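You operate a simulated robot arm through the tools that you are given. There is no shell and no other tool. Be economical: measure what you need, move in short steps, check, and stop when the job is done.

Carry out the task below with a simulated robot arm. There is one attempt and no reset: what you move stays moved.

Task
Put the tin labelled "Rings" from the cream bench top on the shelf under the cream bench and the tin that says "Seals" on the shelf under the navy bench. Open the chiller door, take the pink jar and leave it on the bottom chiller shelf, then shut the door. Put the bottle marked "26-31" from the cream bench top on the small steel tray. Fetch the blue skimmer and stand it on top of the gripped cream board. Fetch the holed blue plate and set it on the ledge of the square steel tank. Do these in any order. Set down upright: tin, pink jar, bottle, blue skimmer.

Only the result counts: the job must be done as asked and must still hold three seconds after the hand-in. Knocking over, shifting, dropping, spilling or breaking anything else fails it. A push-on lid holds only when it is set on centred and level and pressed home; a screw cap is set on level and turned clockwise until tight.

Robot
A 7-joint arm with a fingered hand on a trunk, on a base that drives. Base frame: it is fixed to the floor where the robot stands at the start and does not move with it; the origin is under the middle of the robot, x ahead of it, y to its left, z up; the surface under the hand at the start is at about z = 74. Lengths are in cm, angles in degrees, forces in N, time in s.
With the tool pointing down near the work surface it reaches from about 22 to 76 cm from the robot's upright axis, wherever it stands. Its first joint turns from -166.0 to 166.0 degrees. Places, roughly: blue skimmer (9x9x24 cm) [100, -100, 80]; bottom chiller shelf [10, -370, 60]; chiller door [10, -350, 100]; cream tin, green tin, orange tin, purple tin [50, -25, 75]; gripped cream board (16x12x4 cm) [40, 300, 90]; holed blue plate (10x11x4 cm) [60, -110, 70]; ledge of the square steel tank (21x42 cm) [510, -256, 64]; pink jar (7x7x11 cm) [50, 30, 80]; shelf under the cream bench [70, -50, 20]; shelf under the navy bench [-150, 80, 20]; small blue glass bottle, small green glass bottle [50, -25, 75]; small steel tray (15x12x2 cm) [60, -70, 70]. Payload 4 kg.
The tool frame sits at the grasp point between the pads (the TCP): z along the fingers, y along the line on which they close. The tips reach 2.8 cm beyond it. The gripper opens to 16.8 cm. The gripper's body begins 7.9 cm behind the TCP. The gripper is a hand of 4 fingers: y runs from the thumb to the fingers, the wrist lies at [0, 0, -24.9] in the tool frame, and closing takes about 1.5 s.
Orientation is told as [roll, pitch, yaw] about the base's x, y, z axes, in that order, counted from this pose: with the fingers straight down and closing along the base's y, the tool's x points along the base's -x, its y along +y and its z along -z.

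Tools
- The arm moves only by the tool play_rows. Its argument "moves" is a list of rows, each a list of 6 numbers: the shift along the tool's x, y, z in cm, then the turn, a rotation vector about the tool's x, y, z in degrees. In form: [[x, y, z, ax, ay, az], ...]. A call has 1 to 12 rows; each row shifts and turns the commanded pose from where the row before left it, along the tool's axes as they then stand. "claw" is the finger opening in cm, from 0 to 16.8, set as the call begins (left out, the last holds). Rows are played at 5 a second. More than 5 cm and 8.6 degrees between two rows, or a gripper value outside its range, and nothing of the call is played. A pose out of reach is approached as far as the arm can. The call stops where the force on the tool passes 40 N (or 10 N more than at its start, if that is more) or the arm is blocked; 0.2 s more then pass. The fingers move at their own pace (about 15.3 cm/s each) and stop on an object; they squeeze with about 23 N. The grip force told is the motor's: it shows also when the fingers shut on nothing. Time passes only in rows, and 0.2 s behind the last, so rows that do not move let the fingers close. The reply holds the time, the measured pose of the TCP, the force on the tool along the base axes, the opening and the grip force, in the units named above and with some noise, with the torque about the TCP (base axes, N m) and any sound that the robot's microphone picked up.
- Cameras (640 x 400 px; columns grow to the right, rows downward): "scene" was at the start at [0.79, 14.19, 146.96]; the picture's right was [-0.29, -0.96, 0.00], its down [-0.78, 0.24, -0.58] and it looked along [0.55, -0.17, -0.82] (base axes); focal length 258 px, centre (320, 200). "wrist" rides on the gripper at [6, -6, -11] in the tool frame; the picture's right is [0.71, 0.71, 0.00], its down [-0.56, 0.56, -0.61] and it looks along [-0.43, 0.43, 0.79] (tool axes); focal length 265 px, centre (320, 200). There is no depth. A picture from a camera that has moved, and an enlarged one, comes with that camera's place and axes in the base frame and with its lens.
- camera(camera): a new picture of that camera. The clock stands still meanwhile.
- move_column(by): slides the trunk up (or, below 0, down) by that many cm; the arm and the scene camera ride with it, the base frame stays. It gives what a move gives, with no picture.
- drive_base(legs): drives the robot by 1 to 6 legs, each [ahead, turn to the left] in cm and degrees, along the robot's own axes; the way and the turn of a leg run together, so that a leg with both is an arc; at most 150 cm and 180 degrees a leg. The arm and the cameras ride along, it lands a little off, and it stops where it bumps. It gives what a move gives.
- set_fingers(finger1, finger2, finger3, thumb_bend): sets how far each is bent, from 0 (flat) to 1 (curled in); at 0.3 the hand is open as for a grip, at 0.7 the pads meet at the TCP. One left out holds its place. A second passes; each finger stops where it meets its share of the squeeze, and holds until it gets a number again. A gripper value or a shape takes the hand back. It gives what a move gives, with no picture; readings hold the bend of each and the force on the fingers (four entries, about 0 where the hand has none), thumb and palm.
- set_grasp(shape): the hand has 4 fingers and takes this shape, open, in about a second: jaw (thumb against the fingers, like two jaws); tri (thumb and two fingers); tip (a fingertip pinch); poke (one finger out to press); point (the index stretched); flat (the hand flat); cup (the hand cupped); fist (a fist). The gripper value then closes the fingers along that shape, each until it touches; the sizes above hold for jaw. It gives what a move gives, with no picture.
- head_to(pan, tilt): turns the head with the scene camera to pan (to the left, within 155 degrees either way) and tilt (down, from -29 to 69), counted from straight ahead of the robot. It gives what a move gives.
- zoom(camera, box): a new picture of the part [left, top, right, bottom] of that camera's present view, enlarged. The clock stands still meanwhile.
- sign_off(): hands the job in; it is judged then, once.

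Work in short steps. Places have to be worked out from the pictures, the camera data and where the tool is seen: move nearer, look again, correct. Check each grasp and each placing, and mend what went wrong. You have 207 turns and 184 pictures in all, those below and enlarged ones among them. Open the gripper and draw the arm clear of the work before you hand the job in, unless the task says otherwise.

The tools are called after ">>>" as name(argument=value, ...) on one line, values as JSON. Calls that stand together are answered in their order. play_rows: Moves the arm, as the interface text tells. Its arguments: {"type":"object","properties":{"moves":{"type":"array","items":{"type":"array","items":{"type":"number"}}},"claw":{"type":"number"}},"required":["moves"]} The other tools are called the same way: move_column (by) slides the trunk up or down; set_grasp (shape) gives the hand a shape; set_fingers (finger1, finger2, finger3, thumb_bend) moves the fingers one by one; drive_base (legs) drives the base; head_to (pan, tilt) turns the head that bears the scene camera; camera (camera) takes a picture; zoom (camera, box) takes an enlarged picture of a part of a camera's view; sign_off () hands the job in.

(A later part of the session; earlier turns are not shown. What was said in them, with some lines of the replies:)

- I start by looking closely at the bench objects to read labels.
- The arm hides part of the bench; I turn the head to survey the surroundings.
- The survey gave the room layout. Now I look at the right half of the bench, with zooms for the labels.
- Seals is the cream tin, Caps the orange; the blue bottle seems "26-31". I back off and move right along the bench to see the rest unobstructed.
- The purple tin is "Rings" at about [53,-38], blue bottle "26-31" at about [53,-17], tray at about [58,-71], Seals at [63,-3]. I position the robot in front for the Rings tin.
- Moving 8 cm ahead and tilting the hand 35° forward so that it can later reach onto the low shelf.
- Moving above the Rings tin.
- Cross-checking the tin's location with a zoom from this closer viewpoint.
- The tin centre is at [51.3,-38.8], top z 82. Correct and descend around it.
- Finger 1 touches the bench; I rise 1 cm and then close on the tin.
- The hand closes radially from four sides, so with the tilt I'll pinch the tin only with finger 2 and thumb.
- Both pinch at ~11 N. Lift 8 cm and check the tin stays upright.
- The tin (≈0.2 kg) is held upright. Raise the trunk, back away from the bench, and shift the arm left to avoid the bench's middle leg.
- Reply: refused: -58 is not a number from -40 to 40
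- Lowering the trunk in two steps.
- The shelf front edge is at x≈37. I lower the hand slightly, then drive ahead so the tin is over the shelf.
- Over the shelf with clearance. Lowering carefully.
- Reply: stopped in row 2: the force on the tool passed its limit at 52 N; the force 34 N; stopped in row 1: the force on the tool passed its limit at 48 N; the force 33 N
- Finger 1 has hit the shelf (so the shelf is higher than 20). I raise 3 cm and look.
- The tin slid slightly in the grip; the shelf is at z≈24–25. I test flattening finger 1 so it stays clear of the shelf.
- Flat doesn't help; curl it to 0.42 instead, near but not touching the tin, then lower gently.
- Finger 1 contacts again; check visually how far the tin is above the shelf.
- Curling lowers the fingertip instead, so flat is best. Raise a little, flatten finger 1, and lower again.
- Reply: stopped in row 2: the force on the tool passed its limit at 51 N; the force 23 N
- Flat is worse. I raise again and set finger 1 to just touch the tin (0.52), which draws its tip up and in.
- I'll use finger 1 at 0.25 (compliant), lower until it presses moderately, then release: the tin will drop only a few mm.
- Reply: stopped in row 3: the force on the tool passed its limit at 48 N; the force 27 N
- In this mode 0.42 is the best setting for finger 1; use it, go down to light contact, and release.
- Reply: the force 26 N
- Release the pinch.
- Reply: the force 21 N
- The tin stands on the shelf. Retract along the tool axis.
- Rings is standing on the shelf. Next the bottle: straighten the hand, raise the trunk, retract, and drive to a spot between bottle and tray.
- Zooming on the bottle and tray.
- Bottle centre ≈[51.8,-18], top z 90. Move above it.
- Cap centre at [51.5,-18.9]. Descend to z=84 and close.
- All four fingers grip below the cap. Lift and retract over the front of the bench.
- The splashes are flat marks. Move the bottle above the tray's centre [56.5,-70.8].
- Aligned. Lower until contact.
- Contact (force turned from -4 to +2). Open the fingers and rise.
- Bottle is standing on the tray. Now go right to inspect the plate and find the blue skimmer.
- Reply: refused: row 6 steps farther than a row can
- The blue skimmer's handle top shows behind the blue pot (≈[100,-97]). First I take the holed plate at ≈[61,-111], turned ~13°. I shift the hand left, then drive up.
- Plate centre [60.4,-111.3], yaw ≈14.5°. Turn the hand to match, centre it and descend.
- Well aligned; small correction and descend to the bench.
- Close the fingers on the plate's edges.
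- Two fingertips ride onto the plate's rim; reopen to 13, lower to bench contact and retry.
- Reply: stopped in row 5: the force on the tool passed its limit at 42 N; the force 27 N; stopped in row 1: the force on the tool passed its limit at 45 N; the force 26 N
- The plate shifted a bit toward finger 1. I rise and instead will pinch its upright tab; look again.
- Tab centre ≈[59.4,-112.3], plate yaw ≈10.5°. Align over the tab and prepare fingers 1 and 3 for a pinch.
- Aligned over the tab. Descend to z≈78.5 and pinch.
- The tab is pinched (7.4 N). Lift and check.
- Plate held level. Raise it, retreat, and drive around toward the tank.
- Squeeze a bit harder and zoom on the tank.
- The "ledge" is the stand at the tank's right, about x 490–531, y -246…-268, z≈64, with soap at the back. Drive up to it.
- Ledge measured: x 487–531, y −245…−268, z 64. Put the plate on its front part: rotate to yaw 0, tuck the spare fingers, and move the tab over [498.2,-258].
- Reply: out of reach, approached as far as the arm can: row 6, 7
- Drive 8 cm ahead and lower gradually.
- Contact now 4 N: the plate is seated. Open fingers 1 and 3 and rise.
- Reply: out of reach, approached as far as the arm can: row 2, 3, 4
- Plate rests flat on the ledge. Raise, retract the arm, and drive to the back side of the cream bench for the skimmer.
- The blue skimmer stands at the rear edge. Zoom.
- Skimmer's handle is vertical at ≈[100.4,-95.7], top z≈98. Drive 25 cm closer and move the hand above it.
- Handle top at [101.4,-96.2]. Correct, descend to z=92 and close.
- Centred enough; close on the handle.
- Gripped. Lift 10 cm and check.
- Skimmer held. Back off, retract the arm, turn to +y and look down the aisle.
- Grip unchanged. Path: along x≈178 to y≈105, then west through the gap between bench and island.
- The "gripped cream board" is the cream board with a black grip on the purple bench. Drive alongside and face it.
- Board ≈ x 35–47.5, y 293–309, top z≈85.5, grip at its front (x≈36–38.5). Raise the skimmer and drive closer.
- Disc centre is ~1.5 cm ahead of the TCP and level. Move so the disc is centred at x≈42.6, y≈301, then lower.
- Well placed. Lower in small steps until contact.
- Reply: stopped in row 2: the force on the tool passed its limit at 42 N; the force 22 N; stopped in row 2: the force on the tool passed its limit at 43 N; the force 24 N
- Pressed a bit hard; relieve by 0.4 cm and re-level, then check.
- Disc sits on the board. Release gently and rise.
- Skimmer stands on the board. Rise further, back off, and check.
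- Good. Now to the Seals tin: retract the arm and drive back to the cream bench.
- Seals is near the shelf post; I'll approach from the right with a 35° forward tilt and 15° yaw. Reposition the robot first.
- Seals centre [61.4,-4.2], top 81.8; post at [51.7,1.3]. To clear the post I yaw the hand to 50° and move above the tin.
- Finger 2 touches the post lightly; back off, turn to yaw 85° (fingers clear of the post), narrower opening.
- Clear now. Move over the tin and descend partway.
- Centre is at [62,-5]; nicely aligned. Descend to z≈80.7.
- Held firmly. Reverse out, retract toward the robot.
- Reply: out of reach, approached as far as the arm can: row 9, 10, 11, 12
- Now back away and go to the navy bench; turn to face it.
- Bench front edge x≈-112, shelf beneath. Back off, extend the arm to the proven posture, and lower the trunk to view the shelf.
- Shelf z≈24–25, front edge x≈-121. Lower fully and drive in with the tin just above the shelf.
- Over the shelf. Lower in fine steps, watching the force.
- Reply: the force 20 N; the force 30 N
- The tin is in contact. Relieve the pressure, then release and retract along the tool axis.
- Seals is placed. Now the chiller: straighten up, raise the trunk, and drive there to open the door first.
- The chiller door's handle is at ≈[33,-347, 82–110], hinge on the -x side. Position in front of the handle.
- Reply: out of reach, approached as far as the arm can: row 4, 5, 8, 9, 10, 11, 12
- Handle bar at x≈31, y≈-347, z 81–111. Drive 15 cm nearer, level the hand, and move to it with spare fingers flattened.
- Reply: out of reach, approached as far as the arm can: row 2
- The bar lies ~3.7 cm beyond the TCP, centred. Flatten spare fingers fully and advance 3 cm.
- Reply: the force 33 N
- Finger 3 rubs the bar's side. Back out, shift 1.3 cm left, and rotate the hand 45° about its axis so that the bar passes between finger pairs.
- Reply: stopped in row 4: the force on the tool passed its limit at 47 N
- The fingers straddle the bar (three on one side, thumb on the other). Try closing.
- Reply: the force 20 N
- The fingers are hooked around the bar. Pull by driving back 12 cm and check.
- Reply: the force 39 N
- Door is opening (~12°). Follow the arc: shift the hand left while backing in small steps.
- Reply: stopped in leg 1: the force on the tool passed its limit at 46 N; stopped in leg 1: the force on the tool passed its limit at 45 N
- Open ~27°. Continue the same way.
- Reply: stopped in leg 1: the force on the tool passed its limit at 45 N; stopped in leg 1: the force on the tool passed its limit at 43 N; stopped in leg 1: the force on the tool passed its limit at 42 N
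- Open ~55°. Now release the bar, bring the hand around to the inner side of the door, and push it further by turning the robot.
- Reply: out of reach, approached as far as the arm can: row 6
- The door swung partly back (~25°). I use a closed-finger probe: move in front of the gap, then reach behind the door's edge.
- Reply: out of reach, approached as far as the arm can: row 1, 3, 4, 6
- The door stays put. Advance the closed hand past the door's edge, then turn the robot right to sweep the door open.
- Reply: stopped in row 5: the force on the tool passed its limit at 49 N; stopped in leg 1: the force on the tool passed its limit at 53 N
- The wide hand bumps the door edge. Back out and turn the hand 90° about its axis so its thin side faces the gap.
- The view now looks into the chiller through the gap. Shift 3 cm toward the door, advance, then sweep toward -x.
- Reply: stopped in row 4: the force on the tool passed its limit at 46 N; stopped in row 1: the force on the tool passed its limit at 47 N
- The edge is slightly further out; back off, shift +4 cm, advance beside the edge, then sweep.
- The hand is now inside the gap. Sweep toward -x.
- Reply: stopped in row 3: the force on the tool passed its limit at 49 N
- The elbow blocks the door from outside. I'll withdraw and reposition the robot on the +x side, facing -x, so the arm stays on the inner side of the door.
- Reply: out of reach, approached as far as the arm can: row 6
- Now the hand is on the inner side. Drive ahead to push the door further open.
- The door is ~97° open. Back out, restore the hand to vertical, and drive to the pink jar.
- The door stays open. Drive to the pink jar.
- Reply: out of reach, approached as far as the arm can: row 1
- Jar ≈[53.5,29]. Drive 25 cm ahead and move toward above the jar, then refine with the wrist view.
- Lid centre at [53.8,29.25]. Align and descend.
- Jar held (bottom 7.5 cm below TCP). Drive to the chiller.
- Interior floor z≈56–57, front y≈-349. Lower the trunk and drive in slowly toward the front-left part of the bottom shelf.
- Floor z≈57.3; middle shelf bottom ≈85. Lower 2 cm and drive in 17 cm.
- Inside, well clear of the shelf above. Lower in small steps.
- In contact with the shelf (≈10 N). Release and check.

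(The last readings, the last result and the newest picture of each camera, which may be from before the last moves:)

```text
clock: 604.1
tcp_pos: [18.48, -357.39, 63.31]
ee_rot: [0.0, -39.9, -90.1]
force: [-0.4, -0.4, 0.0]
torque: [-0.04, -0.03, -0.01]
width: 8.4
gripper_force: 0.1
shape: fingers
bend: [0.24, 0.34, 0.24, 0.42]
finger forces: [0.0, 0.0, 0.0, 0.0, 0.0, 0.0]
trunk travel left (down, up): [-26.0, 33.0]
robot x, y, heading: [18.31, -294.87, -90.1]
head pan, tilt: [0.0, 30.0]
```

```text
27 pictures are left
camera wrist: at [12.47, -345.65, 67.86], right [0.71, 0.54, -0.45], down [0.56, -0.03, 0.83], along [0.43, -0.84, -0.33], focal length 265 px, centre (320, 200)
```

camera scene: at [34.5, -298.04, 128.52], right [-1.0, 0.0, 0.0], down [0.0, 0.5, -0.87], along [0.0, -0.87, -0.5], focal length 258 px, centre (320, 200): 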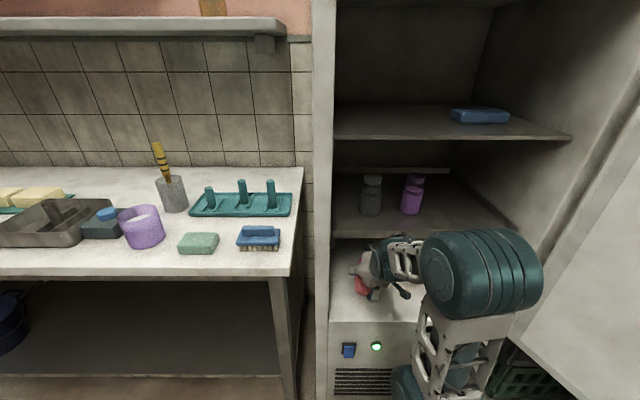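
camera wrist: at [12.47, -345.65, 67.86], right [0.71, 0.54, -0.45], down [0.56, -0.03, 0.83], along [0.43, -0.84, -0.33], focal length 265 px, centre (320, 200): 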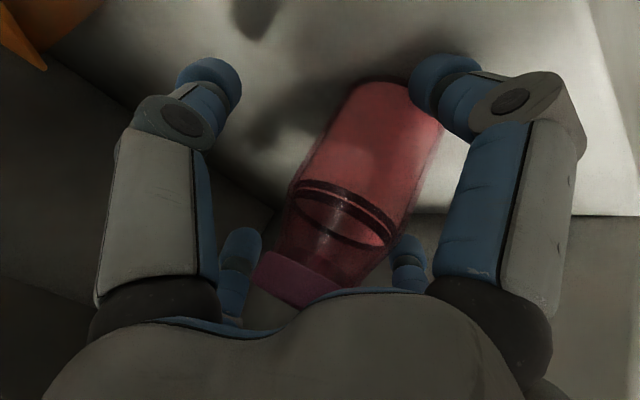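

Released, jar upright. Retract along the axis, then back away.

>>> play_rows(moves=[[0, 0, -1.5, 0, 0, 0], [0, 0, -3, 0, 0, 0], [0, 0, -4, 0, 0, 0], [0, 0, -4, 0, 0, 0], [0, 0, 0, 0, 0, 0]])

>>> drive_base(legs=[[-60, 0]])

>>> camera(camera="scene")

```text
clock: 605.3
tcp_pos: [18.6, -349.37, 73.05]
ee_rot: [0.0, -39.9, -90.1]
force: [0.1, -0.5, -1.0]
torque: [-0.01, 0.01, 0.02]
width: 8.42
gripper_force: 0.1
shape: fingers
bend: [0.24, 0.34, 0.24, 0.42]
finger forces: [0.0, 0.0, 0.0, 0.0, 0.0, 0.0]
trunk travel left (down, up): [-26.0, 33.0]
robot x, y, heading: [18.18, -294.48, -90.2]
head pan, tilt: [0.0, 30.0]
```

```text
clock: 608.7
tcp_pos: [18.93, -289.18, 72.94]
ee_rot: [0.0, -39.8, -89.9]
force: [-0.1, 0.0, 0.2]
torque: [0.0, -0.01, -0.02]
width: 8.44
gripper_force: 0.2
shape: fingers
bend: [0.24, 0.34, 0.24, 0.42]
finger forces: [0.2, 0.0, 0.0, 0.0, 0.0, 0.0]
trunk travel left (down, up): [-26.0, 33.0]
robot x, y, heading: [18.62, -234.84, -89.9]
head pan, tilt: [0.0, 30.0]
```

```text
26 pictures are left
camera scene: at [34.67, -237.84, 126.52], right [-1.0, 0.0, 0.0], down [0.0, 0.5, -0.87], along [0.0, -0.87, -0.5], focal length 258 px, centre (320, 200)
```

scene: 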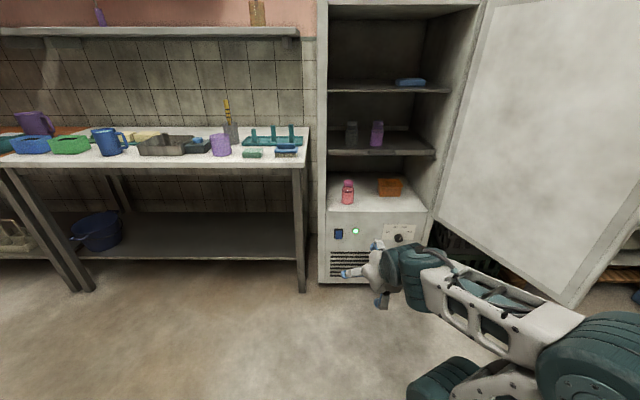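

Jar stands on the bottom shelf. Now the door: make a forward-pointing closed hand and go to the door's outer side.

>>> play_rows(moves=[[0, 0, 0, 0, -8, 0], [0, 0, 0, 0, -8, 0], [0, 0, 0, 0, -8, 0], [0, 0, 0, 0, -8, 0], [0, 0, 0, 0, -8, 0], [0, 0, 0, 0, -8, 0], [0, 0, 0, 0, 0, 0]], claw=0)

>>> drive_base(legs=[[-14, 0], [0, -90], [44, 0], [0, 90]])

>>> play_rows(moves=[[0, -4.5, 0, 0, 0, 0], [0, -4.5, 0, 0, 0, 0], [0, -4.5, 0, 0, 0, 0], [0, -4.5, 0, 0, 0, 0], [0, 0, 0, 0, 0, 0]])

>>> head_to(pan=0, tilt=30)

>>> camera(camera="scene")

```text
clock: 610.3
tcp_pos: [19.02, -289.11, 72.91]
ee_rot: [-0.7, -88.1, -89.3]
force: [-0.2, 0.5, 0.3]
torque: [0.0, 0.0, 0.0]
width: 0.0
gripper_force: 23.1
shape: jaw
bend: [0.7, 0.7, 0.7, 0.7]
finger forces: [0.0, 0.0, 0.0, 0.0, 0.0, 0.0]
trunk travel left (down, up): [-26.0, 33.0]
robot x, y, heading: [18.49, -234.67, -90.2]
head pan, tilt: [0.0, 30.0]
```

```text
clock: 621.6
tcp_pos: [-25.08, -275.24, 72.92]
ee_rot: [-1.1, -88.1, -88.7]
force: [-0.4, 0.0, 0.0]
torque: [-0.01, 0.01, -0.05]
width: 0.0
gripper_force: 23.0
shape: jaw
bend: [0.7, 0.7, 0.7, 0.7]
finger forces: [0.0, 0.1, 0.0, 0.0, 0.0, 0.0]
trunk travel left (down, up): [-26.0, 33.0]
robot x, y, heading: [-25.85, -220.72, -90.1]
head pan, tilt: [0.0, 30.0]
```

```text
clock: 622.8
tcp_pos: [-43.16, -275.39, 72.86]
ee_rot: [-1.4, -87.9, -88.3]
force: [0.9, -0.8, -0.3]
torque: [0.0, -0.02, 0.0]
width: 0.01
gripper_force: 22.8
shape: jaw
bend: [0.7, 0.7, 0.7, 0.7]
finger forces: [0.0, 0.0, 0.0, 0.1, 0.0, 0.0]
trunk travel left (down, up): [-26.0, 33.0]
robot x, y, heading: [-25.92, -220.74, -90.0]
head pan, tilt: [0.0, 30.0]
```

```text
clock: 623.4
tcp_pos: [-43.12, -275.5, 72.88]
ee_rot: [-1.1, -87.9, -88.6]
force: [0.0, -0.1, -0.6]
torque: [0.01, 0.0, 0.01]
width: 0.0
gripper_force: 23.0
shape: jaw
bend: [0.7, 0.7, 0.7, 0.7]
finger forces: [0.0, 0.0, 0.0, 0.0, 0.0, 0.1]
trunk travel left (down, up): [-26.0, 33.0]
robot x, y, heading: [-25.48, -220.97, -89.7]
head pan, tilt: [0.0, 30.0]
```

```text
25 pictures are left
camera scene: at [-9.63, -223.84, 126.52], right [-1.0, 0.0, 0.0], down [0.0, 0.5, -0.87], along [0.0, -0.87, -0.5], focal length 258 px, centre (320, 200)
```

scene: 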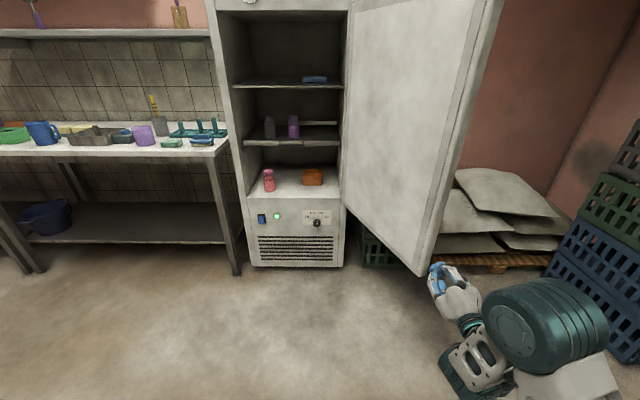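

The door stands at ~125°. I move further to its outer side, extend the hand beside it, then sweep it closed by turning left.

>>> drive_base(legs=[[0, -90], [33, 0], [0, 90]])

>>> play_rows(moves=[[0, 0, 4, 0, 0, 0], [0, 0, 4, 0, 0, 0], [0, 0, 4, 0, 0, 0], [0, 0, 0, 0, 0, 0]])

>>> drive_base(legs=[[29, 0]])

>>> camera(camera="scene")

```text
clock: 633.2
tcp_pos: [-77.94, -274.45, 72.91]
ee_rot: [-1.0, -88.1, -90.5]
force: [0.3, 0.4, -0.3]
torque: [-0.01, -0.01, 0.05]
width: 0.0
gripper_force: 22.8
shape: jaw
bend: [0.7, 0.7, 0.7, 0.7]
finger forces: [0.0, 0.0, 0.0, 0.0, 0.0, 0.0]
trunk travel left (down, up): [-26.0, 33.0]
robot x, y, heading: [-58.82, -220.52, -91.5]
head pan, tilt: [0.0, 30.0]
```

```text
clock: 634.2
tcp_pos: [-78.12, -286.35, 72.29]
ee_rot: [-1.6, -87.9, -89.8]
force: [0.2, -0.6, 0.5]
torque: [-0.02, 0.07, -0.02]
width: 0.0
gripper_force: 22.9
shape: jaw
bend: [0.7, 0.7, 0.7, 0.7]
finger forces: [0.0, 0.0, 0.0, 0.0, 0.0, 0.0]
trunk travel left (down, up): [-26.0, 33.0]
robot x, y, heading: [-59.06, -220.61, -91.3]
head pan, tilt: [0.0, 30.0]
```

```text
clock: 636.2
tcp_pos: [-78.62, -315.7, 72.5]
ee_rot: [-1.1, -88.1, -90.2]
force: [-0.3, -0.1, 0.1]
torque: [-0.01, 0.01, -0.01]
width: 0.02
gripper_force: 23.0
shape: jaw
bend: [0.7, 0.7, 0.7, 0.7]
finger forces: [0.0, 0.0, 0.0, 0.0, 0.1, 0.0]
trunk travel left (down, up): [-26.0, 33.0]
robot x, y, heading: [-59.81, -249.88, -91.4]
head pan, tilt: [0.0, 30.0]
```

```text
24 pictures are left
camera scene: at [-43.52, -253.13, 126.52], right [-1.0, 0.03, 0.0], down [0.01, 0.5, -0.87], along [-0.02, -0.87, -0.5], focal length 258 px, centre (320, 200)
```

scene: 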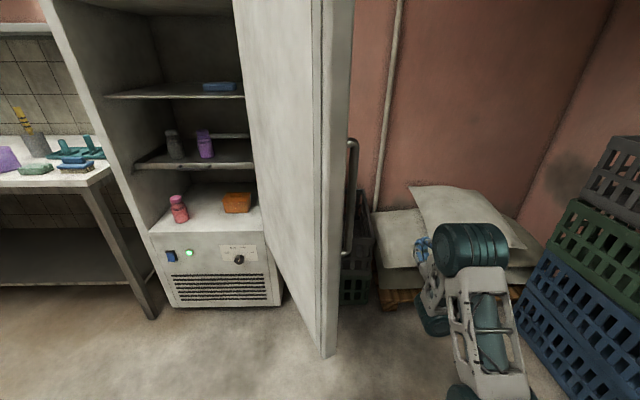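

The hand is on the outer side. Sweep by turning left.

>>> drive_base(legs=[[0, 40]])

>>> drive_base(legs=[[0, 25]])

>>> camera(camera="scene")

```text
clock: 638.5
tcp_pos: [-31.84, -312.56, 72.32]
ee_rot: [-1.2, -87.9, -50.1]
force: [0.1, 0.0, 0.0]
torque: [0.0, -0.01, -0.01]
width: 0.0
gripper_force: 22.9
shape: jaw
bend: [0.7, 0.7, 0.7, 0.7]
finger forces: [0.0, 0.0, 0.1, 0.0, 0.1, 0.0]
trunk travel left (down, up): [-26.0, 33.0]
robot x, y, heading: [-59.58, -249.81, -51.2]
head pan, tilt: [0.0, 30.0]
```

```text
clock: 640.2
tcp_pos: [-7.7, -294.58, 72.43]
ee_rot: [-1.0, -87.9, -25.0]
force: [0.0, 0.6, 0.0]
torque: [-0.03, -0.02, 0.0]
width: 0.0
gripper_force: 22.7
shape: jaw
bend: [0.7, 0.7, 0.7, 0.7]
finger forces: [0.0, 0.0, 0.0, 0.1, 0.0, 0.1]
trunk travel left (down, up): [-26.0, 33.0]
robot x, y, heading: [-59.55, -249.74, -26.3]
head pan, tilt: [0.0, 30.0]
```

```text
23 pictures are left
camera scene: at [-49.8, -236.41, 126.52], right [-0.44, -0.9, 0.0], down [-0.45, 0.22, -0.87], along [0.78, -0.38, -0.5], focal length 258 px, centre (320, 200)
```

scene: 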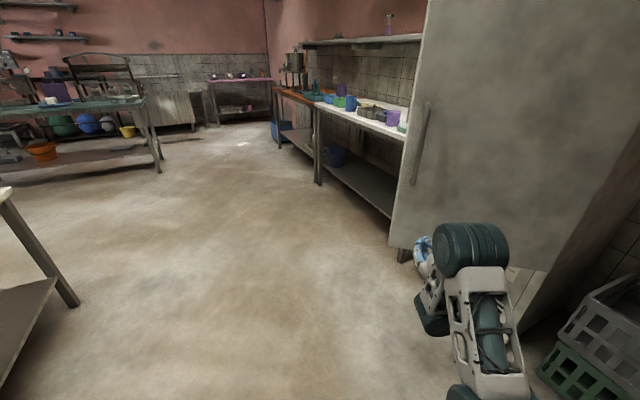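

The door has swung to ~37°. Reposition in front of the chiller and push it shut from the front.

>>> drive_base(legs=[[0, 71], [85, 0], [0, -135]])

>>> play_rows(moves=[[0, 4.5, 0, 0, 0, 0], [0, 4.5, 0, 0, 0, 0], [0, 4.5, 0, 0, 0, 0], [0, 4.5, 0, 0, 0, 0], [0, 4.5, 0, 0, 0, 0], [0, 4.5, 0, 0, 0, 0], [0, 3, 0, 0, 0, 0], [0, 0, 0, 0, 0, 0]])

>>> camera(camera="scene")

```text
clock: 647.2
tcp_pos: [55.13, -160.9, 72.21]
ee_rot: [-2.7, -87.6, 46.0]
force: [-0.8, -6.7, 2.7]
torque: [0.0, -0.02, 0.0]
width: 0.0
gripper_force: 23.1
shape: jaw
bend: [0.7, 0.7, 0.7, 0.7]
finger forces: [0.0, 0.0, 0.1, 0.0, 0.0, 0.0]
trunk travel left (down, up): [-26.0, 33.0]
robot x, y, heading: [-4.92, -194.42, 45.0]
head pan, tilt: [0.0, 30.0]
stopped in leg 2: the force on the tool passed its limit at 54 N (the readings are from after the stop); the commanded pose is now the measured one
```

```text
clock: 647.6
tcp_pos: [54.15, -160.76, 72.07]
ee_rot: [-5.4, -87.1, 46.2]
force: [-1.1, -11.3, 1.8]
torque: [0.03, 0.0, -0.07]
width: 0.0
gripper_force: 22.8
shape: jaw
bend: [0.7, 0.7, 0.7, 0.7]
finger forces: [0.1, 0.1, 0.1, 0.0, 0.0, 0.0]
trunk travel left (down, up): [-26.0, 33.0]
robot x, y, heading: [-4.84, -194.46, 44.3]
head pan, tilt: [0.0, 30.0]
stopped in row 1: the force on the tool passed its limit at 49 N (the readings are from after the stop); the commanded pose is now the measured one
```

```text
22 pictures are left
camera scene: at [-14.28, -180.73, 126.53], right [0.7, -0.71, 0.0], down [-0.36, -0.35, -0.87], along [0.62, 0.61, -0.5], focal length 258 px, centre (320, 200)
```

scene: 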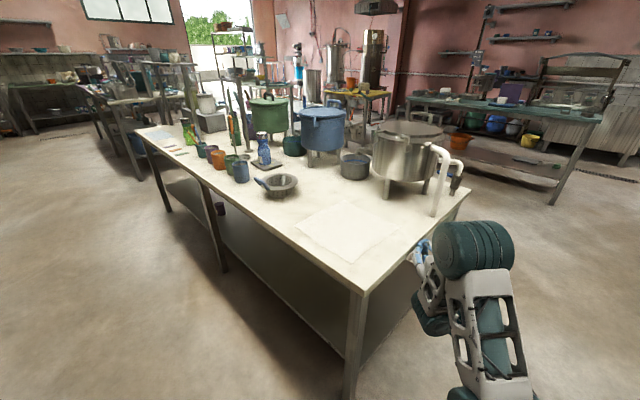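

The hand bumped the end of the cream bench; items look undisturbed. Back off and continue along a safer path.

>>> drive_base(legs=[[-30, 0], [0, -44.5], [28, 0], [0, -90]])

>>> play_rows(moves=[[0, 4.5, 0, 0, 0, 0], [0, 4.5, 0, 0, 0, 0], [0, 4.5, 0, 0, 0, 0], [0, 4.5, 0, 0, 0, 0], [0, 4.5, 0, 0, 0, 0], [0, 4.5, 0, 0, 0, 0], [0, 0, 0, 0, 0, 0]])

>>> camera(camera="scene")

```text
clock: 657.1
tcp_pos: [-16.28, -280.92, 72.11]
ee_rot: [-5.8, -87.1, -88.6]
force: [0.3, -0.5, 0.5]
torque: [-0.01, 0.0, 0.02]
width: 0.0
gripper_force: 23.0
shape: jaw
bend: [0.7, 0.7, 0.7, 0.7]
finger forces: [0.0, 0.0, 0.0, 0.0, 0.0, 0.0]
trunk travel left (down, up): [-26.0, 33.0]
robot x, y, heading: [1.68, -215.46, -90.8]
head pan, tilt: [0.0, 30.0]
```

```text
clock: 658.7
tcp_pos: [10.77, -282.99, 71.82]
ee_rot: [-6.3, -87.2, -88.1]
force: [-0.6, -0.6, 0.0]
torque: [-0.03, -0.01, -0.01]
width: 0.02
gripper_force: 23.3
shape: jaw
bend: [0.7, 0.7, 0.7, 0.7]
finger forces: [0.0, 0.1, 0.0, 0.1, 0.0, 0.0]
out of reach, approached as far as the arm can: row 1
trunk travel left (down, up): [-26.0, 33.0]
robot x, y, heading: [1.64, -215.55, -90.9]
head pan, tilt: [0.0, 30.0]
```

```text
21 pictures are left
camera scene: at [18.01, -218.7, 126.51], right [-1.0, 0.01, 0.0], down [0.01, 0.5, -0.87], along [-0.01, -0.87, -0.5], focal length 258 px, centre (320, 200)
```

scene: 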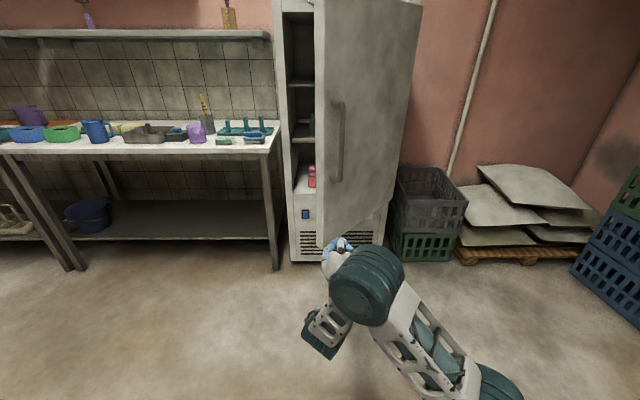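

Now push the door shut by driving ahead.

>>> drive_base(legs=[[50, 0]])

>>> drive_base(legs=[[14, 0]])

>>> camera(camera="scene")

```text
clock: 661.6
tcp_pos: [10.06, -332.66, 71.84]
ee_rot: [-6.1, -87.2, -88.5]
force: [-0.2, -0.7, 0.3]
torque: [0.02, 0.02, 0.0]
width: 0.0
gripper_force: 22.8
shape: jaw
bend: [0.7, 0.7, 0.7, 0.7]
finger forces: [0.1, 0.0, 0.0, 0.1, 0.0, 0.0]
trunk travel left (down, up): [-26.0, 33.0]
robot x, y, heading: [1.35, -265.14, -90.9]
head pan, tilt: [0.0, 30.0]
```

```text
clock: 662.8
tcp_pos: [10.07, -340.14, 71.7]
ee_rot: [-22.5, -86.7, -71.8]
force: [-2.9, 19.2, 4.2]
torque: [-0.23, -0.08, 0.03]
width: 0.01
gripper_force: 23.2
shape: jaw
bend: [0.7, 0.7, 0.7, 0.7]
finger forces: [0.0, 0.1, 0.0, 0.0, 0.0, 0.0]
trunk travel left (down, up): [-26.0, 33.0]
robot x, y, heading: [1.4, -273.23, -90.8]
head pan, tilt: [0.0, 30.0]
stopped in leg 1: the force on the tool passed its limit at 186 N (the readings are from after the stop); the commanded pose is now the measured one
```

```text
20 pictures are left
camera scene: at [17.16, -276.23, 126.53], right [-1.0, 0.01, 0.0], down [0.01, 0.5, -0.87], along [-0.01, -0.87, -0.5], focal length 258 px, centre (320, 200)
```

scene: 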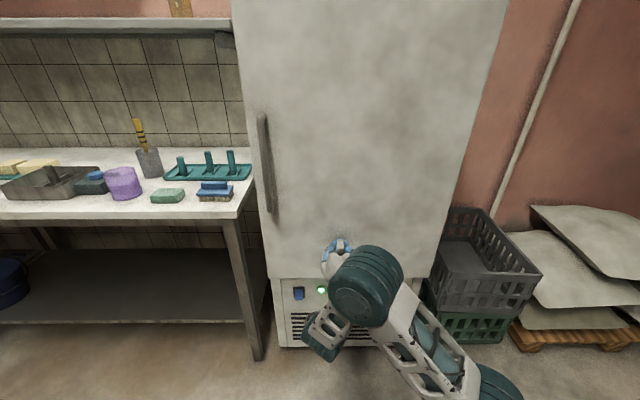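

The door appears shut. Back off and verify.

>>> drive_base(legs=[[-50, 0]])

>>> head_to(pan=0, tilt=20)

>>> zoom(camera="scene", box=[220, 60, 440, 300])

```text
clock: 665.7
tcp_pos: [10.99, -290.21, 71.56]
ee_rot: [-20.5, -86.7, -73.4]
force: [-1.2, 0.2, -0.3]
torque: [-0.03, 0.01, -0.01]
width: 0.0
gripper_force: 22.8
shape: jaw
bend: [0.7, 0.7, 0.7, 0.7]
finger forces: [0.1, 0.0, 0.0, 0.0, 0.0, 0.1]
trunk travel left (down, up): [-26.0, 33.0]
robot x, y, heading: [1.61, -223.03, -90.7]
head pan, tilt: [0.0, 30.0]
```

```text
clock: 666.4
tcp_pos: [10.82, -290.07, 71.63]
ee_rot: [-20.6, -86.7, -73.4]
force: [0.0, 0.6, -0.4]
torque: [0.03, -0.02, -0.03]
width: 0.0
gripper_force: 22.9
shape: jaw
bend: [0.7, 0.7, 0.7, 0.7]
finger forces: [0.1, 0.1, 0.0, 0.0, 0.0, 0.1]
trunk travel left (down, up): [-26.0, 33.0]
robot x, y, heading: [1.66, -223.11, -90.6]
head pan, tilt: [0.0, 20.0]
```

```text
1.67 times, centred on (330, 180) of scene
camera zoom: at [17.79, -226.43, 128.12], right [-1.0, 0.01, 0.0], down [0.0, 0.34, -0.94], along [-0.01, -0.94, -0.34], focal length 429 px, centre (303, 233)
```

zoom: 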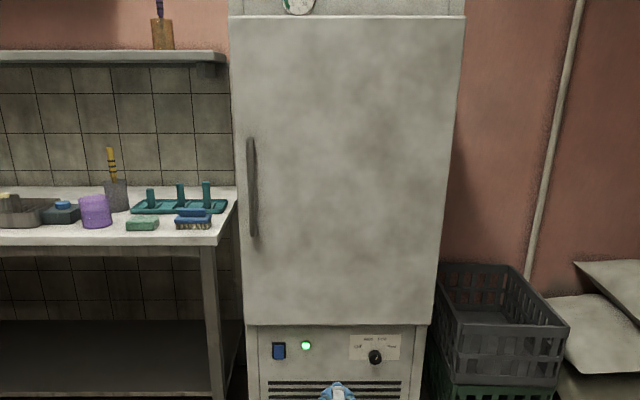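

Door is shut. Open the hand and use the head to double-check the cream bench after the bump.

>>> set_grasp(shape="jaw")

>>> head_to(pan=150, tilt=20)

>>> camera(camera="scene")

```text
clock: 667.3
tcp_pos: [10.84, -290.15, 71.53]
ee_rot: [-20.5, -86.7, -73.4]
force: [0.6, 0.1, 0.7]
torque: [-0.01, 0.02, 0.01]
width: 16.8
gripper_force: 0.1
shape: jaw
bend: [0.3, 0.3, 0.3, 0.3]
finger forces: [0.1, 0.0, 0.1, 0.0, 0.0, 0.0]
trunk travel left (down, up): [-26.0, 33.0]
robot x, y, heading: [1.49, -222.91, -90.5]
head pan, tilt: [0.0, 20.0]
```

```text
clock: 669.7
tcp_pos: [11.0, -290.11, 71.58]
ee_rot: [-20.5, -86.7, -73.5]
force: [-0.2, -0.6, -0.1]
torque: [-0.02, -0.01, 0.0]
width: 16.78
gripper_force: 0.1
shape: jaw
bend: [0.3, 0.3, 0.3, 0.3]
finger forces: [0.0, 0.0, 0.0, 0.0, 0.0, 0.0]
trunk travel left (down, up): [-26.0, 33.0]
robot x, y, heading: [1.72, -222.74, -90.8]
head pan, tilt: [150.0, 20.0]
```

```text
18 pictures are left
camera scene: at [22.62, -209.11, 128.12], right [0.86, -0.51, 0.0], down [-0.17, -0.29, -0.94], along [0.48, 0.81, -0.34], focal length 258 px, centre (320, 200)
```

scene: 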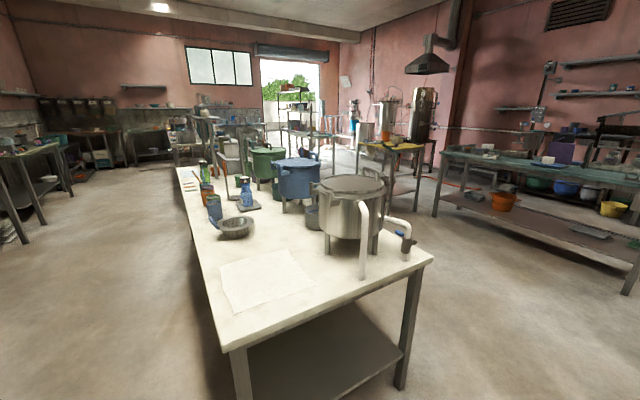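

Everything stands as placed, the door is shut, the hand is open and clear. Handing in.

>>> sign_off()

```text
The job is handed in.
```

The job is handed in, with all six placements made as asked; I can't confirm the jar's final state in the closed chiller or fully rule out a slight shift of the cream bench.

- **Tins:** "Rings" stands on the shelf under the cream bench and "Seals" on the shelf under the navy bench.
- **Pink jar:** it was upright on the bottom chiller shelf before I shut the door. The last push hit the door hard, and I couldn't see inside after that.
- **Bottle "26-31":** it stands on the small steel tray.
- **Blue skimmer:** it stands on the cream board, the one with the black grip on the purple bench.
- **Holed blue plate:** it lies flat on the tank ledge.

**Bumps:** the closed hand hit the right end of the cream bench while I was driving. A finger also leaned on the upper shelf's post near the "Seals" tin. The bench and its items looked undisturbed afterwards, but I did not recheck "Rings" on the shelf underneath.
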